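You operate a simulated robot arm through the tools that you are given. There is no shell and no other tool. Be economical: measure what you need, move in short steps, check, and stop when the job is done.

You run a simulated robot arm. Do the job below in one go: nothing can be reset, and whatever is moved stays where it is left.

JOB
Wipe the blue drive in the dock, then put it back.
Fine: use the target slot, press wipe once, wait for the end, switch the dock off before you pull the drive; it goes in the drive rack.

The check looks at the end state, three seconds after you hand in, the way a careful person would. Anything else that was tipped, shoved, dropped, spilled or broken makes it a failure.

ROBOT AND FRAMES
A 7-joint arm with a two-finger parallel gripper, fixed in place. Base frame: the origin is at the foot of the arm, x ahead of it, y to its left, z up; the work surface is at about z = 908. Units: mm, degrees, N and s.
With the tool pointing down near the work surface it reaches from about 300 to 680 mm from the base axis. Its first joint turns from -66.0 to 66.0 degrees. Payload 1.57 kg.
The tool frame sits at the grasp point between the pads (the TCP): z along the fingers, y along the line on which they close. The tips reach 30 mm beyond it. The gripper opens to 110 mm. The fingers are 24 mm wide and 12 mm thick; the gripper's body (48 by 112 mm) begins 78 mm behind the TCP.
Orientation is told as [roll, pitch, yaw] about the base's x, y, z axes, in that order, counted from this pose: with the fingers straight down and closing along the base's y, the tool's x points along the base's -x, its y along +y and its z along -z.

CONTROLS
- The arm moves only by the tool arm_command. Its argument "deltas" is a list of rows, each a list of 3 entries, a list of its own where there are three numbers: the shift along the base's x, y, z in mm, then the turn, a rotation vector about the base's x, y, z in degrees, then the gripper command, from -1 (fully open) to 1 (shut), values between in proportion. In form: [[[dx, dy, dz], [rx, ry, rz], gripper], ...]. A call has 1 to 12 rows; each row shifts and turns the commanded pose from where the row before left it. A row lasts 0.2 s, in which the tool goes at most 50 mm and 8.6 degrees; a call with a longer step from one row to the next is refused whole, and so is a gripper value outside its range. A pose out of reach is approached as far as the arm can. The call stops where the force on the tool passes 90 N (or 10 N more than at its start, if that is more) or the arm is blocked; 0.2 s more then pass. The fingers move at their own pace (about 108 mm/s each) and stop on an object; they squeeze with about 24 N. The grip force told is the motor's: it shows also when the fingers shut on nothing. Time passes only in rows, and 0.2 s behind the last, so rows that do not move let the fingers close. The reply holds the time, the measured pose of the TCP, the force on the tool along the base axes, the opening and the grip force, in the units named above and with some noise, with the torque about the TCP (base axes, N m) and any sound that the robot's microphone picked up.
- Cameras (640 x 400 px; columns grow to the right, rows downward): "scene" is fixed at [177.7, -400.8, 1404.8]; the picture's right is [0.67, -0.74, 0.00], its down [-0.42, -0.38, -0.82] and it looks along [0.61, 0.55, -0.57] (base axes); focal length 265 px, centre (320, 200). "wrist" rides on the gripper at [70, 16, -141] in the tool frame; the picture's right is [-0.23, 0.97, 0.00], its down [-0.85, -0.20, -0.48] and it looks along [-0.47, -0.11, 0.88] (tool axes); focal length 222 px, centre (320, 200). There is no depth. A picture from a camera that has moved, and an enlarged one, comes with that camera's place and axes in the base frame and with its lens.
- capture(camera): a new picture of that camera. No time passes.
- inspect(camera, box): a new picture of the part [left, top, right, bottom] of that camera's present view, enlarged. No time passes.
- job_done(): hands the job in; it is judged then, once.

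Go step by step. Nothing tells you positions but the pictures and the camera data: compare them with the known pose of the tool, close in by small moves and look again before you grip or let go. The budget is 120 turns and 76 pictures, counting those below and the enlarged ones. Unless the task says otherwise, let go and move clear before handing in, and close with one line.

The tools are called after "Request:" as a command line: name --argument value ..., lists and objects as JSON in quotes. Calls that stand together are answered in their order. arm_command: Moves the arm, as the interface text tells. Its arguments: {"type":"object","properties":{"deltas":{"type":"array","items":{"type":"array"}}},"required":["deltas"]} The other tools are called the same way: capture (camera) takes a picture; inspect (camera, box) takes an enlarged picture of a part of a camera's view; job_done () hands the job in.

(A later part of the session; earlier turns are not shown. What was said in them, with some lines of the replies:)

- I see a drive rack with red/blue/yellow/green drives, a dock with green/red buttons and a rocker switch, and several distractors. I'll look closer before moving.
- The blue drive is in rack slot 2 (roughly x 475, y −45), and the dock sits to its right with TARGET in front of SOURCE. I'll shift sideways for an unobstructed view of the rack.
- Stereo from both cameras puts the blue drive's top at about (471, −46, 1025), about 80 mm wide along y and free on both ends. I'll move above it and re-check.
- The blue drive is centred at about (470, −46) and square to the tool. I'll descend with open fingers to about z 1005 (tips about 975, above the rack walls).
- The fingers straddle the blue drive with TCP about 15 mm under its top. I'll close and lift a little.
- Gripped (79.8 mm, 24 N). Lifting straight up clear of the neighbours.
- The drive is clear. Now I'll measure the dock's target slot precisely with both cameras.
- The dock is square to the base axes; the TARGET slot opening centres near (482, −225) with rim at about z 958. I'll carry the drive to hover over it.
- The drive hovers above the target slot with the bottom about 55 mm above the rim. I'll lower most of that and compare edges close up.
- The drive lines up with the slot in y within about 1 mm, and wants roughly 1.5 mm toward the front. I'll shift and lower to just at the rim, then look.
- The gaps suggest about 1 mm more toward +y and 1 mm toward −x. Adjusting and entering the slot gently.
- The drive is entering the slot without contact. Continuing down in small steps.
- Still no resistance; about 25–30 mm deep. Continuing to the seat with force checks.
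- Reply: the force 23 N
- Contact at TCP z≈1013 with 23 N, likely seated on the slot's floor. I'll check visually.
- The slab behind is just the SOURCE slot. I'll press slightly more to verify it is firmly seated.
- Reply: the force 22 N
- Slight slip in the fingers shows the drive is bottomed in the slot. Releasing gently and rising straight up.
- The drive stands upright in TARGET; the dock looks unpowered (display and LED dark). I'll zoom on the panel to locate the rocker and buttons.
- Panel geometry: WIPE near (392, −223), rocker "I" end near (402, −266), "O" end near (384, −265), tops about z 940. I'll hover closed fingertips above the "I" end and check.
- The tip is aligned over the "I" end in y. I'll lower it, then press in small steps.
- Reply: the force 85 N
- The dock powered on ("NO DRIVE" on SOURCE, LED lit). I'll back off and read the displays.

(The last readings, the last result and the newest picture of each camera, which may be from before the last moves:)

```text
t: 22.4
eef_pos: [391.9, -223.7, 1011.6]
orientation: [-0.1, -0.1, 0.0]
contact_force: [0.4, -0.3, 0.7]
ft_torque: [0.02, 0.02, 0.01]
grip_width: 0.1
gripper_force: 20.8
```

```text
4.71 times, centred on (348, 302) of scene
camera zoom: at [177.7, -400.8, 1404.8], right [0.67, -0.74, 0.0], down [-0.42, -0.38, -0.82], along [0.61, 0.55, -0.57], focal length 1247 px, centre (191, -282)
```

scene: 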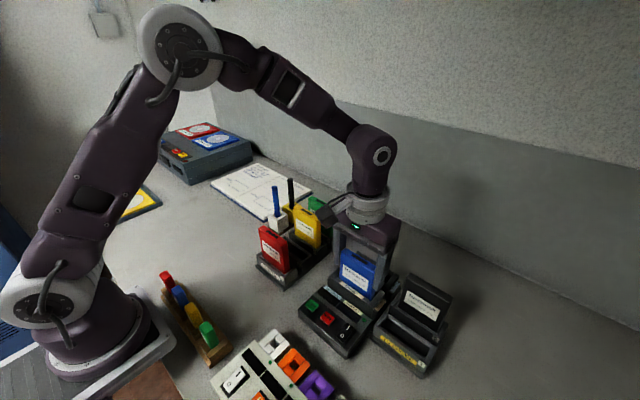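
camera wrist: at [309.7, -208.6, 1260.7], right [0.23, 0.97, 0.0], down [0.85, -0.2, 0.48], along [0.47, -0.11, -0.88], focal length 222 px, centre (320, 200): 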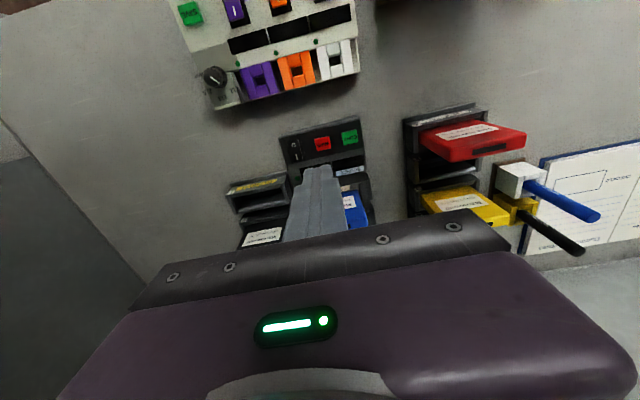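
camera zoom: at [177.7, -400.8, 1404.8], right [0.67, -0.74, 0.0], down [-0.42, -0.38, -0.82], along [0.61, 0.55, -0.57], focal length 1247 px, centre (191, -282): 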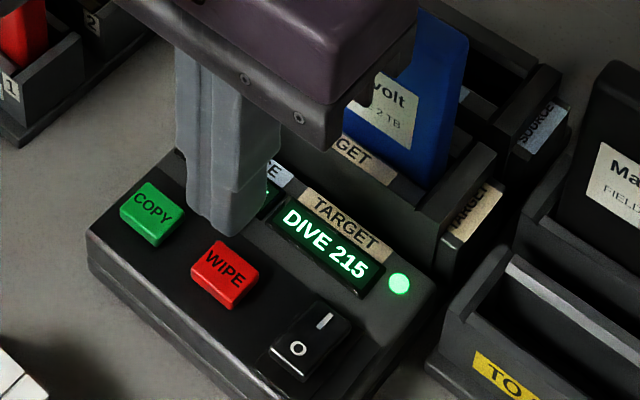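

TARGET reads "DIVE 215", so the drive is recognised. The tip is over WIPE; I'll descend and press once.

Request:
arm_command --deltas '[[[-1, 1, -20], [0, 0, 0], 1], [[0, 0, -12], [0, 0, 0], 1], [[0, 0, 0], [0, 0, 0], 1]]'

Request:
inspect --camera "scene" --box '[305, 260, 390, 345]'

```text
t: 23.2
eef_pos: [389.9, -222.1, 979.0]
orientation: [0.0, 0.0, -0.1]
contact_force: [0.0, 0.0, 0.8]
ft_torque: [-0.03, 0.0, 0.0]
grip_width: 0.0
gripper_force: 21.4
```

```text
4.71 times, centred on (348, 302) of scene
camera zoom: at [177.7, -400.8, 1404.8], right [0.67, -0.74, 0.0], down [-0.42, -0.38, -0.82], along [0.61, 0.55, -0.57], focal length 1247 px, centre (191, -282)
```

zoom: 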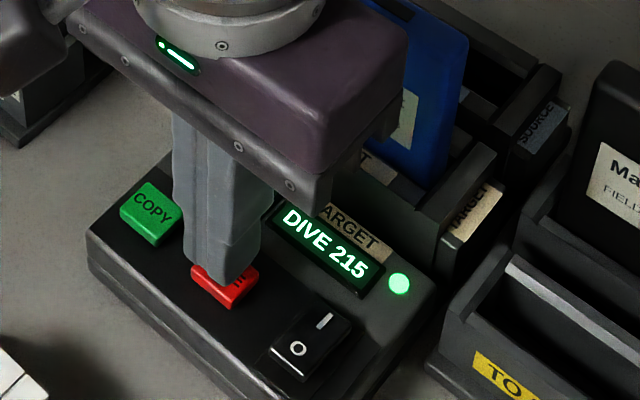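

Request:
arm_command --deltas '[[[0, 0, -3], [0, 0, 0], 1], [[0, 0, -2], [0, 0, 0], 1], [[0, 0, 0], [0, 0, 0], 1]]'

```text
t: 24.0
eef_pos: [391.7, -222.3, 973.5]
orientation: [0.0, 0.0, 0.1]
contact_force: [0.6, -1.1, 0.4]
ft_torque: [0.01, -0.01, -0.01]
grip_width: 0.0
gripper_force: 21.2
```

Request:
arm_command --deltas '[[[0, 0, -2], [0, 0, 0], 1], [[0, 0, 0], [0, 0, 0], 1]]'

```text
t: 24.6
eef_pos: [390.2, -222.8, 971.8]
orientation: [0.0, 0.0, 0.1]
contact_force: [0.6, 0.1, -0.2]
ft_torque: [-0.04, 0.0, -0.05]
grip_width: 0.0
gripper_force: 21.4
```

Request:
arm_command --deltas '[[[0, 0, -2], [0, 0, 0], 1], [[0, 0, 0], [0, 0, 0], 1]]'

```text
t: 25.2
eef_pos: [391.0, -222.1, 968.5]
orientation: [0.0, 0.0, 0.0]
contact_force: [0.3, -0.1, -0.1]
ft_torque: [-0.02, -0.03, 0.01]
grip_width: 0.2
gripper_force: 21.2
```

Request:
arm_command --deltas '[[[0, 0, -1.5], [0, 0, 0], 1], [[0, 0, 0], [0, 0, 0], 1]]'

Request:
inspect --camera "scene" --box '[305, 260, 390, 345]'

```text
t: 25.8
eef_pos: [392.1, -222.3, 968.8]
orientation: [0.0, -0.1, 0.0]
contact_force: [-0.3, 1.4, 1.5]
ft_torque: [0.05, -0.06, 0.02]
grip_width: 0.1
gripper_force: 21.1
heard: click
```

```text
4.71 times, centred on (348, 302) of scene
camera zoom: at [177.7, -400.8, 1404.8], right [0.67, -0.74, 0.0], down [-0.42, -0.38, -0.82], along [0.61, 0.55, -0.57], focal length 1247 px, centre (191, -282)
```

zoom: 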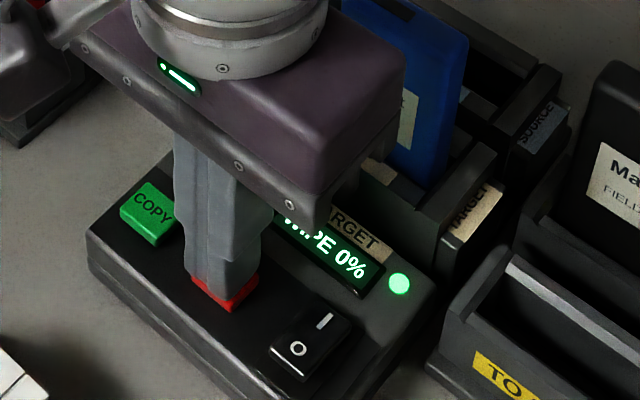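

WIPE clicked and the target shows "WIPE 0%". I'll lift straight off, move clear over the rocker side, and wait for the end.

Request:
arm_command --deltas '[[[0, 0, 10], [0, 0, 0], 1], [[0, 0, 20], [0, 0, 0], 1], [[0, 0, 20], [0, 0, 0], 1], [[-5, -21, 0], [0, 0, 0], 1], [[-4, -21, 0], [0, 0, 0], 1], [[0, 0, 0], [0, 0, 0], 1], [[0, 0, 0], [0, 0, 0], 1], [[0, 0, 0], [0, 0, 0], 1], [[0, 0, 0], [0, 0, 0], 1], [[0, 0, 0], [0, 0, 0], 1], [[0, 0, 0], [0, 0, 0], 1], [[0, 0, 0], [0, 0, 0], 1]]'

Request:
inspect --camera "scene" --box '[305, 260, 390, 345]'

Request:
inspect --camera "wrist" --box '[240, 90, 420, 220]'

```text
t: 28.4
eef_pos: [382.4, -264.4, 1018.1]
orientation: [-0.1, 0.0, -0.1]
contact_force: [-0.3, -0.4, 0.2]
ft_torque: [-0.02, -0.01, -0.01]
grip_width: 0.0
gripper_force: 21.3
```

```text
4.71 times, centred on (348, 302) of scene
camera zoom: at [177.7, -400.8, 1404.8], right [0.67, -0.74, 0.0], down [-0.42, -0.38, -0.82], along [0.61, 0.55, -0.57], focal length 1247 px, centre (191, -282)
```

zoom: 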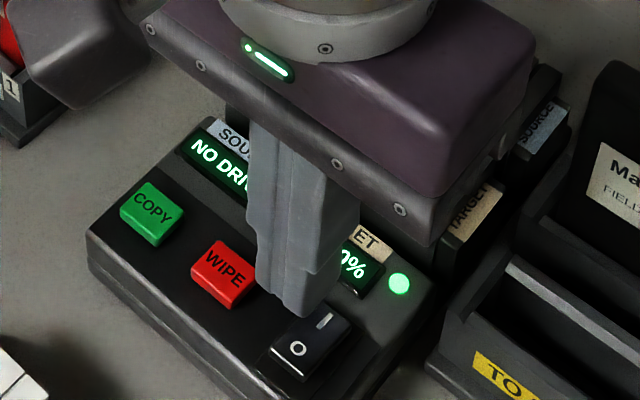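

```text
3.08 times, centred on (330, 155) of wrist
camera zoom: at [311.7, -248.4, 1159.9], right [0.23, 0.97, 0.0], down [0.85, -0.2, 0.48], along [0.47, -0.11, -0.88], focal length 684 px, centre (289, 338)
```

zoom: 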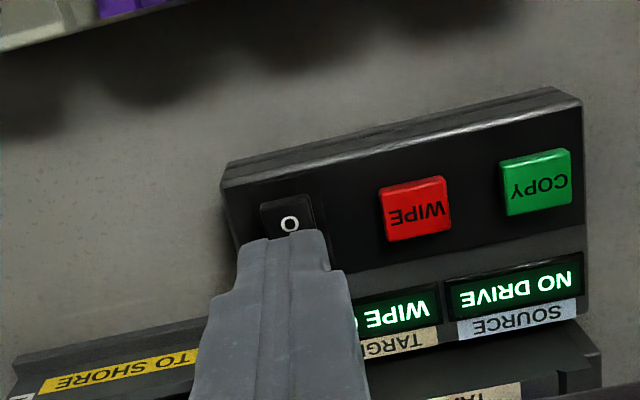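

Wipe in progress. I'll rise so the display is visible and wait.

Request:
arm_command --deltas '[[[-2, 0, 40], [0, 0, 0], 1], [[0, 0, 40], [0, 0, 0], 1], [[0, 0, 0], [0, 0, 0], 1], [[0, 0, 0], [0, 0, 0], 1], [[0, 0, 0], [0, 0, 0], 1], [[0, 0, 0], [0, 0, 0], 1], [[0, 0, 0], [0, 0, 0], 1], [[0, 0, 0], [0, 0, 0], 1], [[0, 0, 0], [0, 0, 0], 1], [[0, 0, 0], [0, 0, 0], 1], [[0, 0, 0], [0, 0, 0], 1], [[0, 0, 0], [0, 0, 0], 1]]'

Request:
inspect --camera "scene" --box '[305, 260, 390, 345]'

```text
t: 31.0
eef_pos: [379.9, -264.0, 1099.5]
orientation: [-0.1, -0.1, 0.0]
contact_force: [0.1, 0.3, 0.1]
ft_torque: [-0.03, -0.02, 0.01]
grip_width: 0.2
gripper_force: 21.3
```

```text
4.71 times, centred on (348, 302) of scene
camera zoom: at [177.7, -400.8, 1404.8], right [0.67, -0.74, 0.0], down [-0.42, -0.38, -0.82], along [0.61, 0.55, -0.57], focal length 1247 px, centre (191, -282)
```

zoom: 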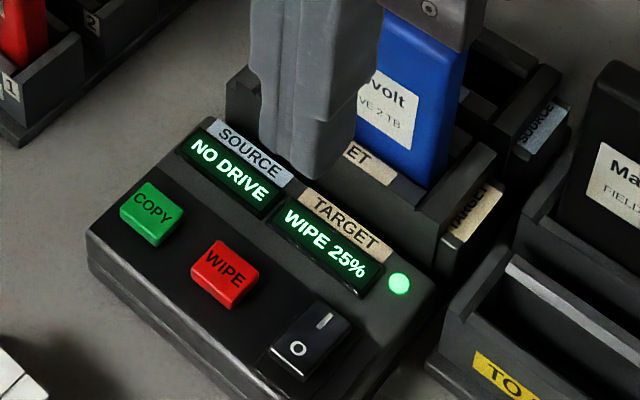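

It's at 25% after about 5 s; I'll wait roughly 16 s more.

Request:
arm_command --deltas '[[[0, 0, 0], [0, 0, 0], 1], [[0, 0, 0], [0, 0, 0], 1], [[0, 0, 0], [0, 0, 0], 1], [[0, 0, 0], [0, 0, 0], 1], [[0, 0, 0], [0, 0, 0], 1], [[0, 0, 0], [0, 0, 0], 1], [[0, 0, 0], [0, 0, 0], 1], [[0, 0, 0], [0, 0, 0], 1], [[0, 0, 0], [0, 0, 0], 1], [[0, 0, 0], [0, 0, 0], 1], [[0, 0, 0], [0, 0, 0], 1], [[0, 0, 0], [0, 0, 0], 1]]'

Request:
arm_command --deltas '[[[0, 0, 0], [0, 0, 0], 1], [[0, 0, 0], [0, 0, 0], 1], [[0, 0, 0], [0, 0, 0], 1], [[0, 0, 0], [0, 0, 0], 1], [[0, 0, 0], [0, 0, 0], 1], [[0, 0, 0], [0, 0, 0], 1], [[0, 0, 0], [0, 0, 0], 1], [[0, 0, 0], [0, 0, 0], 1], [[0, 0, 0], [0, 0, 0], 1], [[0, 0, 0], [0, 0, 0], 1], [[0, 0, 0], [0, 0, 0], 1], [[0, 0, 0], [0, 0, 0], 1]]'

Request:
arm_command --deltas '[[[0, 0, 0], [0, 0, 0], 1], [[0, 0, 0], [0, 0, 0], 1], [[0, 0, 0], [0, 0, 0], 1], [[0, 0, 0], [0, 0, 0], 1], [[0, 0, 0], [0, 0, 0], 1], [[0, 0, 0], [0, 0, 0], 1], [[0, 0, 0], [0, 0, 0], 1], [[0, 0, 0], [0, 0, 0], 1], [[0, 0, 0], [0, 0, 0], 1], [[0, 0, 0], [0, 0, 0], 1], [[0, 0, 0], [0, 0, 0], 1], [[0, 0, 0], [0, 0, 0], 1]]'

Request:
arm_command --deltas '[[[0, 0, 0], [0, 0, 0], 1], [[0, 0, 0], [0, 0, 0], 1], [[0, 0, 0], [0, 0, 0], 1], [[0, 0, 0], [0, 0, 0], 1], [[0, 0, 0], [0, 0, 0], 1], [[0, 0, 0], [0, 0, 0], 1], [[0, 0, 0], [0, 0, 0], 1], [[0, 0, 0], [0, 0, 0], 1], [[0, 0, 0], [0, 0, 0], 1], [[0, 0, 0], [0, 0, 0], 1], [[0, 0, 0], [0, 0, 0], 1], [[0, 0, 0], [0, 0, 0], 1]]'

Request:
arm_command --deltas '[[[0, 0, 0], [0, 0, 0], 1], [[0, 0, 0], [0, 0, 0], 1], [[0, 0, 0], [0, 0, 0], 1], [[0, 0, 0], [0, 0, 0], 1], [[0, 0, 0], [0, 0, 0], 1], [[0, 0, 0], [0, 0, 0], 1], [[0, 0, 0], [0, 0, 0], 1], [[0, 0, 0], [0, 0, 0], 1], [[0, 0, 0], [0, 0, 0], 1], [[0, 0, 0], [0, 0, 0], 1], [[0, 0, 0], [0, 0, 0], 1], [[0, 0, 0], [0, 0, 0], 1]]'

Request:
arm_command --deltas '[[[0, 0, 0], [0, 0, 0], 1], [[0, 0, 0], [0, 0, 0], 1], [[0, 0, 0], [0, 0, 0], 1], [[0, 0, 0], [0, 0, 0], 1], [[0, 0, 0], [0, 0, 0], 1], [[0, 0, 0], [0, 0, 0], 1], [[0, 0, 0], [0, 0, 0], 1], [[0, 0, 0], [0, 0, 0], 1], [[0, 0, 0], [0, 0, 0], 1], [[0, 0, 0], [0, 0, 0], 1], [[0, 0, 0], [0, 0, 0], 1], [[0, 0, 0], [0, 0, 0], 1]]'

Request:
inspect --camera "scene" --box '[305, 260, 390, 345]'

```text
t: 33.6
eef_pos: [379.6, -264.3, 1099.7]
orientation: [0.0, -0.1, 0.0]
contact_force: [-0.4, 0.3, 0.2]
ft_torque: [0.0, -0.01, -0.03]
grip_width: 0.1
gripper_force: 21.6
```

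```text
t: 36.2
eef_pos: [379.7, -264.0, 1098.1]
orientation: [-0.1, 0.0, 0.0]
contact_force: [-0.7, -0.4, 0.8]
ft_torque: [0.02, 0.0, 0.0]
grip_width: 0.3
gripper_force: 21.5
```

```text
t: 38.8
eef_pos: [380.1, -264.8, 1099.5]
orientation: [0.0, 0.0, 0.0]
contact_force: [0.2, -0.8, -1.5]
ft_torque: [0.01, 0.05, 0.01]
grip_width: 0.2
gripper_force: 21.6
```

```text
t: 41.4
eef_pos: [380.1, -264.6, 1098.9]
orientation: [0.0, 0.0, 0.0]
contact_force: [0.6, 0.4, -0.3]
ft_torque: [-0.01, 0.01, -0.03]
grip_width: 0.0
gripper_force: 21.4
```

```text
t: 44.0
eef_pos: [378.3, -263.5, 1099.4]
orientation: [0.0, 0.1, 0.0]
contact_force: [-0.2, 0.4, 0.1]
ft_torque: [0.0, -0.02, -0.03]
grip_width: 0.1
gripper_force: 21.3
```

```text
t: 46.6
eef_pos: [379.7, -265.3, 1099.9]
orientation: [0.0, 0.1, 0.1]
contact_force: [0.2, -0.6, 1.0]
ft_torque: [-0.02, -0.03, 0.02]
grip_width: 0.0
gripper_force: 20.6
```

```text
4.71 times, centred on (348, 302) of scene
camera zoom: at [177.7, -400.8, 1404.8], right [0.67, -0.74, 0.0], down [-0.42, -0.38, -0.82], along [0.61, 0.55, -0.57], focal length 1247 px, centre (191, -282)
```

zoom: 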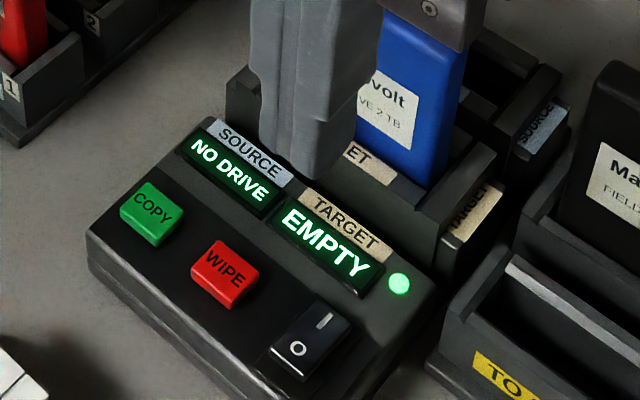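

TARGET shows "EMPTY" – the wipe is finished. Now I'll press the "O" end of the rocker (tip at x≈380, y≈−265).

Request:
arm_command --deltas '[[[0, 0, -40], [0, 0, 0], 1], [[0, 0, -40], [0, 0, 0], 1], [[0, 0, -25], [0, 0, 0], 1], [[0, 0, -10], [0, 0, 0], 1], [[0, 0, -6], [0, 0, 0], 1], [[0, 0, 0], [0, 0, 0], 1]]'

Request:
inspect --camera "scene" --box '[305, 260, 390, 345]'

```text
t: 48.0
eef_pos: [379.5, -263.6, 976.9]
orientation: [0.0, 0.0, 0.0]
contact_force: [0.2, 0.0, 0.0]
ft_torque: [0.04, 0.0, 0.01]
grip_width: 0.1
gripper_force: 21.1
```

```text
4.71 times, centred on (348, 302) of scene
camera zoom: at [177.7, -400.8, 1404.8], right [0.67, -0.74, 0.0], down [-0.42, -0.38, -0.82], along [0.61, 0.55, -0.57], focal length 1247 px, centre (191, -282)
```

zoom: 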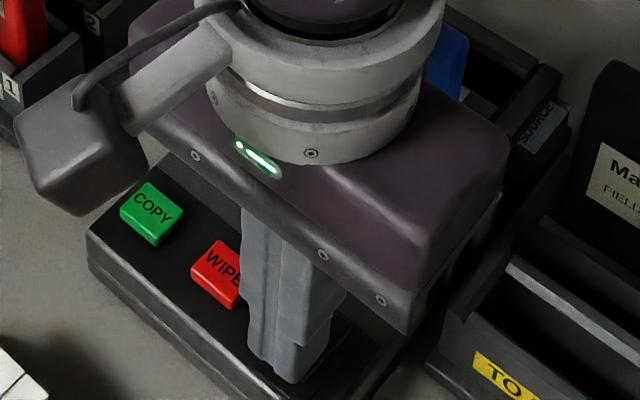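

Request:
arm_command --deltas '[[[0, 0, -2], [0, 0, 0], 1], [[0, 0, -2], [0, 0, 0], 1], [[0, 0, 0], [0, 0, 0], 1]]'

```text
t: 48.8
eef_pos: [379.1, -265.3, 973.3]
orientation: [0.0, 0.0, 0.0]
contact_force: [-0.3, -0.6, -0.3]
ft_torque: [0.0, 0.0, -0.01]
grip_width: 0.0
gripper_force: 21.6
```

Request:
arm_command --deltas '[[[0, 0, -2], [0, 0, 0], 1], [[0, 0, -1.5], [0, 0, 0], 1], [[0, 0, 0], [0, 0, 0], 1]]'

```text
t: 49.6
eef_pos: [378.8, -264.3, 970.1]
orientation: [0.0, 0.0, 0.0]
contact_force: [-6.6, 2.9, 14.3]
ft_torque: [0.07, 0.05, 0.15]
grip_width: 0.2
gripper_force: 21.5
```

Request:
arm_command --deltas '[[[0, 0, -1.5], [0, 0, 0], 1], [[0, 0, 0], [0, 0, 0], 1]]'

Request:
inspect --camera "wrist" --box '[240, 90, 420, 220]'

```text
t: 50.2
eef_pos: [378.3, -263.3, 970.3]
orientation: [0.0, -0.1, 0.0]
contact_force: [-17.2, 13.5, 64.9]
ft_torque: [0.42, -0.3, -0.01]
grip_width: 0.0
gripper_force: 20.8
```

```text
3.08 times, centred on (330, 155) of wrist
camera zoom: at [308.5, -248.0, 1111.3], right [0.23, 0.97, 0.0], down [0.85, -0.2, 0.48], along [0.47, -0.11, -0.88], focal length 684 px, centre (289, 338)
```

zoom: 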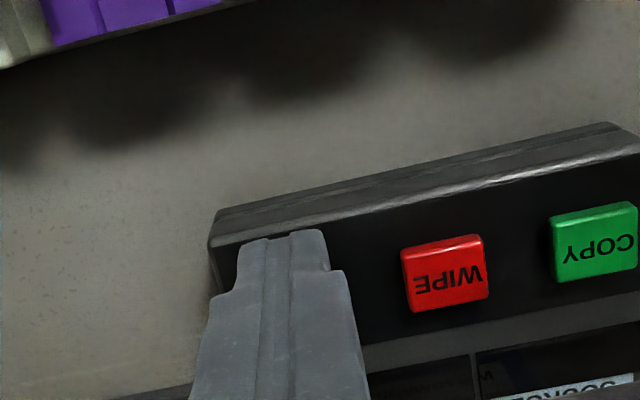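

The display is dark again, so the dock is off. I'll lift, return above the drive with fingers open, and confirm.

Request:
arm_command --deltas '[[[0, 0, 6], [0, 0, 0], 1], [[0, 0, 35], [0, 0, 0], 1], [[0, 0, 45], [0, 0, 0], 1], [[0, 0, 45], [0, 0, 0], 1], [[33, 13, 0], [0, 0, 0], -0.8], [[33, 13, 0], [0, 0, 0], -0.8], [[34, 13.5, 0], [0, 0, 0], -0.8], [[0, 0, 0], [0, 0, 0], -0.8], [[0, 0, 0], [0, 0, 0], -0.8]]'

Request:
inspect --camera "scene" --box '[290, 210, 420, 350]'

Request:
inspect --camera "wrist" --box '[220, 50, 460, 220]'

```text
t: 52.2
eef_pos: [481.2, -224.3, 1099.9]
orientation: [0.0, 0.0, 0.0]
contact_force: [-0.8, 0.2, 0.2]
ft_torque: [0.02, -0.02, 0.0]
grip_width: 98.9
gripper_force: 0.1
```

```text
2.86 times, centred on (355, 280) of scene
camera zoom: at [177.7, -400.8, 1404.8], right [0.67, -0.74, 0.0], down [-0.42, -0.38, -0.82], along [0.61, 0.55, -0.57], focal length 757 px, centre (220, -29)
```

zoom: 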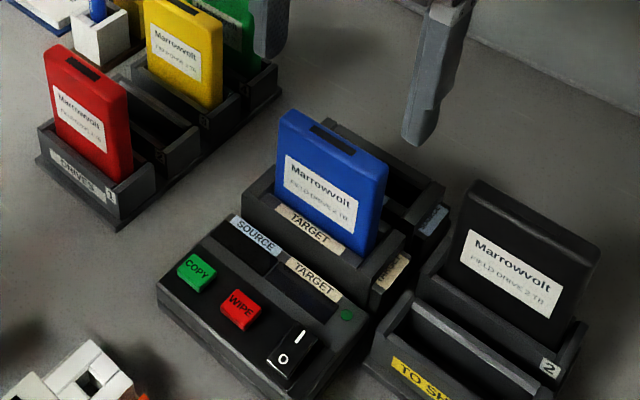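

```text
2.35 times, centred on (340, 135) of wrist
camera zoom: at [410.3, -209.0, 1241.5], right [0.23, 0.97, 0.0], down [0.86, -0.2, 0.48], along [0.47, -0.11, -0.88], focal length 523 px, centre (273, 353)
```

zoom: 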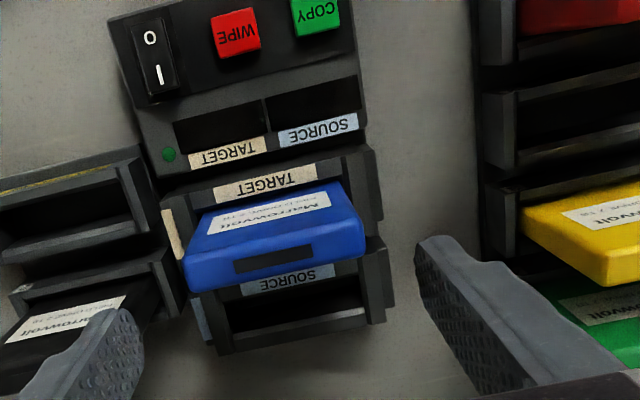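

Dock is off (LED and displays dark) and the drive is at (480, −225). Descending to re-grip.

Request:
arm_command --deltas '[[[0, 0, -35], [0, 0, 0], -0.8], [[0, 0, -30], [0, 0, 0], -0.8], [[0, 0, -15], [0, 0, 0], -0.8], [[0, 0, -8], [0, 0, 0], -0.8], [[0, 0, 0], [0, 0, 0], -0.8], [[0, 0, 0], [0, 0, 0], 1], [[0, 0, 0], [0, 0, 0], 1], [[0, 0, 0], [0, 0, 0], 1]]'

```text
t: 54.0
eef_pos: [479.6, -223.8, 1011.0]
orientation: [0.1, 0.0, 0.0]
contact_force: [-0.2, 0.3, 0.0]
ft_torque: [0.01, 0.02, 0.01]
grip_width: 79.8
gripper_force: 23.9
```

Gripped. Lifting out slowly then clear.

Request:
arm_command --deltas '[[[0, 0, 6], [0, 0, 0], 1], [[0, 0, 14], [0, 0, 0], 1], [[0, 0, 25], [0, 0, 0], 1], [[0, 0, 45], [0, 0, 0], 1], [[0, 0, 45], [0, 0, 0], 1], [[0, 0, 5], [0, 0, 0], 1], [[0, 0, 0], [0, 0, 0], 1]]'

Request:
arm_command --deltas '[[[-2, 36, 0], [0, 0, 0], 1], [[-2, 36, 0], [0, 0, 0], 1], [[-2, 36, 0], [0, 0, 0], 1], [[-2, 36, 0], [0, 0, 0], 1], [[-3, 34.5, 0], [0, 0, 0], 1], [[0, 0, -20], [0, 0, 0], 1], [[0, 0, 0], [0, 0, 0], 1]]'

Request:
inspect --camera "scene" --box '[240, 160, 350, 290]'

Request:
inspect --camera "wrist" --box '[220, 50, 440, 220]'

```text
t: 55.6
eef_pos: [479.7, -225.2, 1151.4]
orientation: [0.0, 0.1, 0.0]
contact_force: [0.4, -0.5, -2.0]
ft_torque: [-0.03, 0.01, 0.01]
grip_width: 80.1
gripper_force: 23.8
```

```text
t: 57.2
eef_pos: [468.1, -46.4, 1130.9]
orientation: [0.0, 0.0, -0.1]
contact_force: [0.5, 0.1, -2.3]
ft_torque: [0.01, 0.05, -0.01]
grip_width: 79.9
gripper_force: 24.0
```

```text
3.08 times, centred on (295, 225) of scene
camera zoom: at [177.7, -400.8, 1404.8], right [0.67, -0.74, 0.0], down [-0.42, -0.38, -0.82], along [0.61, 0.55, -0.57], focal length 815 px, centre (397, 123)
```

zoom: 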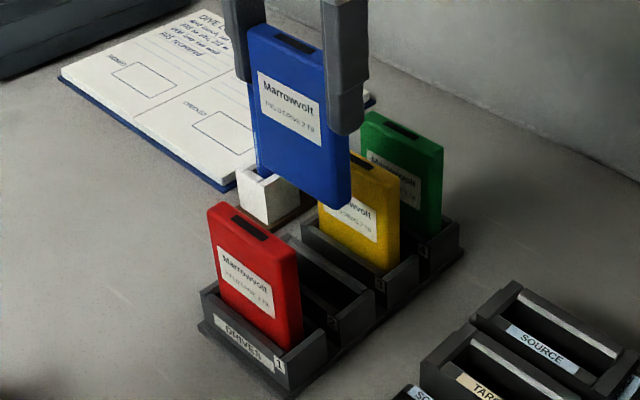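

```text
2.35 times, centred on (330, 135) of wrist
camera zoom: at [398.3, -30.4, 1272.0], right [0.23, 0.97, 0.0], down [0.85, -0.2, 0.48], along [0.47, -0.11, -0.88], focal length 523 px, centre (296, 353)
```

zoom: 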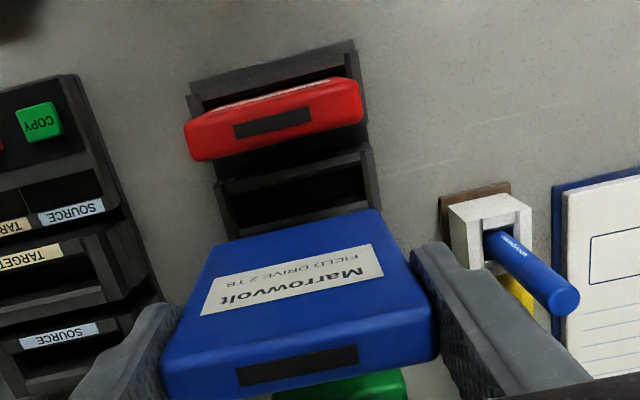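

The drive is over slot 2; relative to first grip it sits ~1.5 mm further +x in the fingers. I'll correct by −1.3 mm and lower near the rim for a check.

Request:
arm_command --deltas '[[[-1.3, 0, -30], [0, 0, 0], 1], [[0, 0, -30], [0, 0, 0], 1], [[0, 0, -10], [0, 0, 0], 1], [[0, 0, 0], [0, 0, 0], 1]]'

Request:
inspect --camera "scene" --box '[250, 190, 340, 280]'

Request:
inspect --camera "wrist" --box '[240, 60, 400, 180]'

```text
t: 58.2
eef_pos: [467.4, -45.7, 1060.9]
orientation: [-0.1, 0.0, 0.0]
contact_force: [-0.1, 0.5, -2.6]
ft_torque: [-0.01, -0.01, 0.0]
grip_width: 80.2
gripper_force: 23.9
```

```text
4.44 times, centred on (295, 235) of scene
camera zoom: at [177.7, -400.8, 1404.8], right [0.67, -0.74, 0.0], down [-0.42, -0.38, -0.82], along [0.61, 0.55, -0.57], focal length 1177 px, centre (431, 44)
```

zoom: 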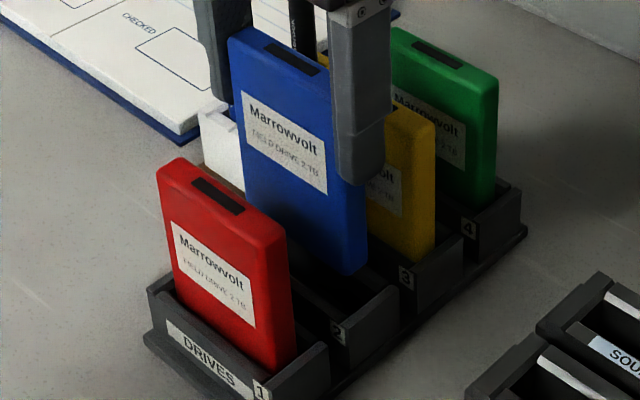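

```text
3.33 times, centred on (320, 120) of wrist
camera zoom: at [396.9, -30.6, 1201.9], right [0.23, 0.97, 0.0], down [0.86, -0.2, 0.48], along [0.47, -0.11, -0.88], focal length 740 px, centre (320, 467)
```

zoom: 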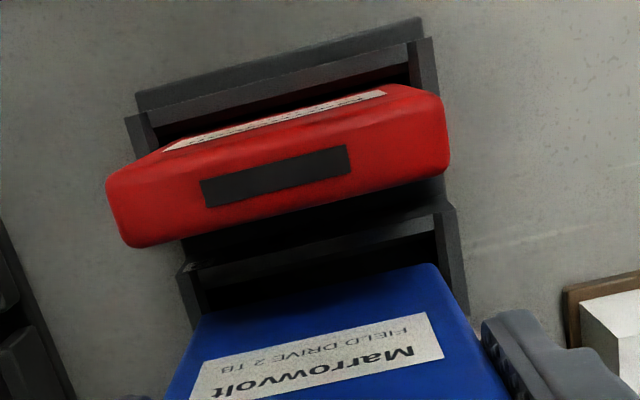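

Alignment in y is good; the front gap looks a bit large, so I'll shift −1.5 mm in x and enter gently.

Request:
arm_command --deltas '[[[-1.5, 0, 0], [0, 0, 0], 1], [[0, 0, -4], [0, 0, 0], 1], [[0, 0, -4], [0, 0, 0], 1], [[0, 0, -4], [0, 0, 0], 1], [[0, 0, 0], [0, 0, 0], 1]]'

Request:
inspect --camera "scene" --box '[260, 215, 330, 280]'

Request:
inspect --camera "wrist" --box '[240, 60, 400, 180]'

```text
t: 59.4
eef_pos: [465.8, -47.5, 1049.5]
orientation: [0.0, 0.1, 0.0]
contact_force: [0.1, 0.1, -1.9]
ft_torque: [0.02, 0.03, 0.0]
grip_width: 79.8
gripper_force: 24.2
```

```text
6.15 times, centred on (295, 248) of scene
camera zoom: at [177.7, -400.8, 1404.8], right [0.67, -0.74, 0.0], down [-0.42, -0.38, -0.82], along [0.61, 0.55, -0.57], focal length 1630 px, centre (474, -92)
```

zoom: 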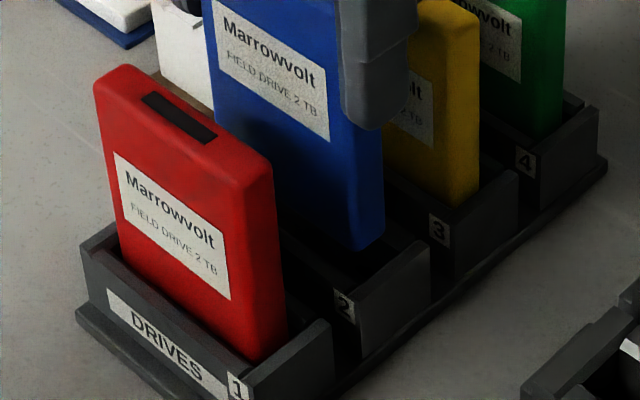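

```text
3.33 times, centred on (320, 120) of wrist
camera zoom: at [395.7, -30.5, 1190.4], right [0.23, 0.97, 0.0], down [0.85, -0.2, 0.48], along [0.47, -0.11, -0.88], focal length 740 px, centre (320, 467)
```

zoom: 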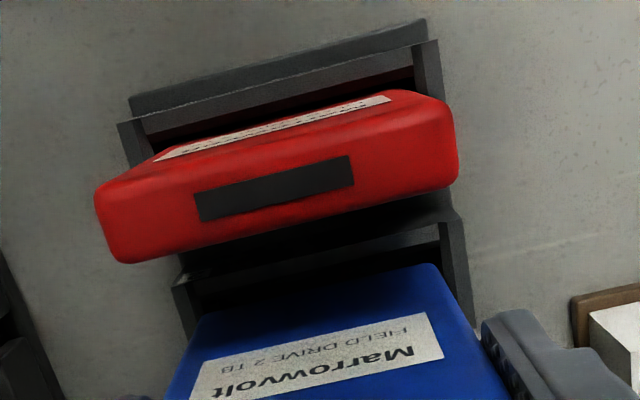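

Bottom is at the rim and looks centred. Continuing gently.

Request:
arm_command --deltas '[[[0, 0, -3], [0, 0, 0], 1], [[0, 0, -3], [0, 0, 0], 1], [[0, 0, -3], [0, 0, 0], 1], [[0, 0, 0], [0, 0, 0], 1]]'

```text
t: 60.4
eef_pos: [465.9, -46.5, 1040.4]
orientation: [0.0, 0.0, 0.0]
contact_force: [0.8, -0.3, -1.9]
ft_torque: [0.02, 0.0, -0.02]
grip_width: 79.7
gripper_force: 23.9
```

Request:
arm_command --deltas '[[[0, 0, -3], [0, 0, 0], 1], [[0, 0, -3], [0, 0, 0], 1], [[0, 0, -3], [0, 0, 0], 1], [[0, 0, 0], [0, 0, 0], 1]]'

Request:
inspect --camera "wrist" --box '[240, 60, 400, 180]'

```text
t: 61.4
eef_pos: [466.0, -46.0, 1032.6]
orientation: [0.0, 0.0, 0.0]
contact_force: [1.2, -0.4, -1.9]
ft_torque: [0.02, -0.08, 0.01]
grip_width: 80.0
gripper_force: 24.1
```

```text
3.33 times, centred on (320, 120) of wrist
camera zoom: at [395.8, -30.2, 1172.7], right [0.23, 0.97, 0.0], down [0.85, -0.2, 0.48], along [0.47, -0.11, -0.88], focal length 740 px, centre (320, 467)
```

zoom: 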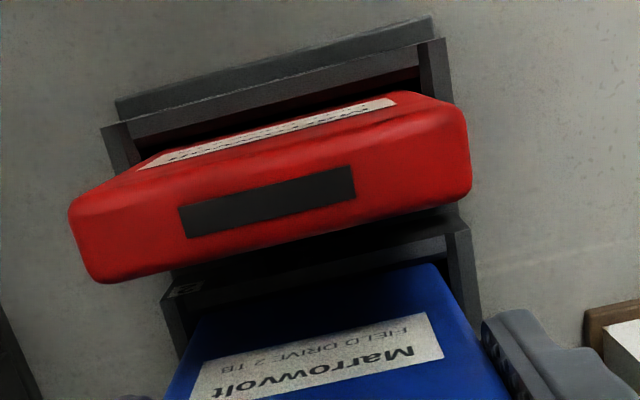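

It's inside the slot with very light contact at the front; I'll nudge +0.7 mm in x and continue.

Request:
arm_command --deltas '[[[0.7, 0, 0], [0, 0, 0], 1], [[0, 0, -3], [0, 0, 0], 1], [[0, 0, -3], [0, 0, 0], 1], [[0, 0, -3], [0, 0, 0], 1], [[0, 0, 0], [0, 0, 0], 1]]'

```text
t: 62.6
eef_pos: [467.8, -46.7, 1023.0]
orientation: [0.0, 0.0, 0.0]
contact_force: [-0.1, 0.3, -2.6]
ft_torque: [0.0, -0.01, 0.01]
grip_width: 79.8
gripper_force: 23.5
```

Request:
arm_command --deltas '[[[0, 0, -3], [0, 0, 0], 1], [[0, 0, -3], [0, 0, 0], 1], [[0, 0, -3], [0, 0, 0], 1], [[0, 0, 0], [0, 0, 0], 1]]'

```text
t: 63.6
eef_pos: [467.4, -47.8, 1012.7]
orientation: [0.0, 0.0, -0.1]
contact_force: [0.4, 0.3, -2.2]
ft_torque: [-0.03, 0.01, 0.01]
grip_width: 79.6
gripper_force: 24.2
```

Request:
arm_command --deltas '[[[0, 0, -2], [0, 0, 0], 1], [[0, 0, -2], [0, 0, 0], 1], [[0, 0, 0], [0, 0, 0], 1]]'

```text
t: 64.4
eef_pos: [466.5, -47.4, 1009.5]
orientation: [0.0, 0.0, 0.0]
contact_force: [-0.2, 0.3, -2.3]
ft_torque: [-0.04, 0.03, 0.01]
grip_width: 79.6
gripper_force: 24.0
```

Request:
arm_command --deltas '[[[0, 0, -1.5], [0, 0, 0], 1], [[0, 0, 0], [0, 0, 0], 1]]'

```text
t: 65.0
eef_pos: [467.7, -46.0, 1008.2]
orientation: [0.1, 0.0, 0.0]
contact_force: [0.1, -0.8, -1.6]
ft_torque: [-0.02, 0.02, 0.03]
grip_width: 79.9
gripper_force: 23.7
```

Request:
arm_command --deltas '[[[0, 0, -1.5], [0, 0, 0], 1], [[0, 0, 0], [0, 0, 0], 1]]'

```text
t: 65.6
eef_pos: [467.4, -46.8, 1006.2]
orientation: [0.0, 0.0, 0.0]
contact_force: [-2.9, 1.2, 19.6]
ft_torque: [0.05, 0.33, -0.01]
grip_width: 79.9
gripper_force: 24.0
```

Seated (about 20 N upward at z≈1006). Relaxing slightly, releasing and rising clear.

Request:
arm_command --deltas '[[[0, 0, 1], [0, 0, 0], 1], [[0, 0, 0], [0, 0, 0], -0.8], [[0, 0, 0], [0, 0, 0], -0.8], [[0, 0, 12], [0, 0, 0], -0.8], [[0, 0, 30], [0, 0, 0], -0.8], [[0, 0, 40], [0, 0, 0], -0.8], [[0, 0, 40], [0, 0, 0], -0.8], [[-30, 20, 20], [0, 0, 0], -0.8], [[-30, 20, 0], [0, 0, 0], -0.8], [[0, 0, 0], [0, 0, 0], -0.8]]'

Request:
capture --camera "scene"

Request:
inspect --camera "scene" --box '[240, 180, 420, 350]'

```text
t: 67.8
eef_pos: [408.0, -4.8, 1149.5]
orientation: [0.1, 0.0, 0.0]
contact_force: [0.1, 1.0, 0.6]
ft_torque: [0.01, 0.0, 0.01]
grip_width: 99.1
gripper_force: 0.0
```

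```text
11 pictures are left
```

scene: 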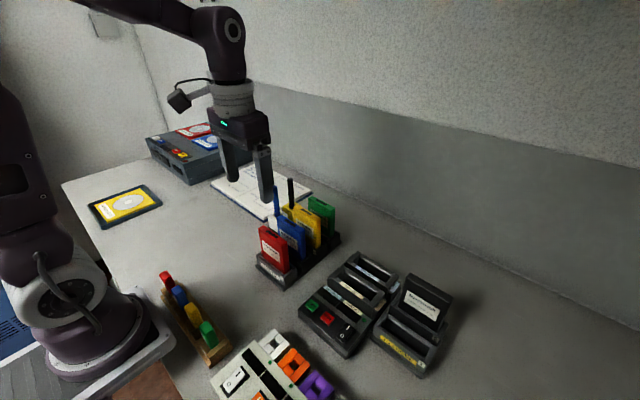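

```text
2.35 times, centred on (330, 265) of scene
camera zoom: at [177.7, -400.8, 1404.8], right [0.67, -0.74, 0.0], down [-0.42, -0.38, -0.82], along [0.61, 0.55, -0.57], focal length 623 px, centre (296, 47)
```

zoom: 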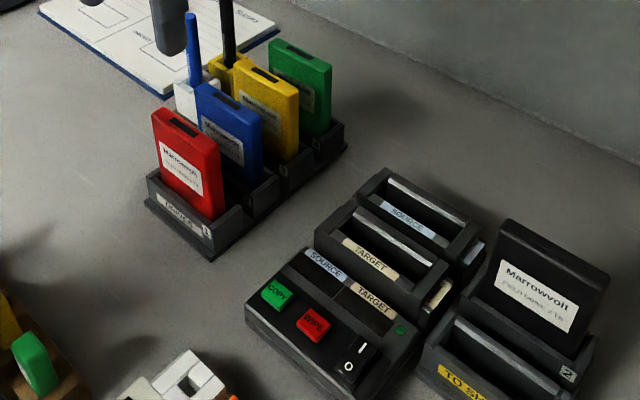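

The blue drive is back in rack slot 2 at the same height as the others. The dock is off and nothing else has moved.

Request:
job_done

```text
The job is handed in.
```

The blue drive was wiped in the TARGET slot with one press, and the display ended on "EMPTY". I then switched the dock off and put the drive back in rack slot 2.
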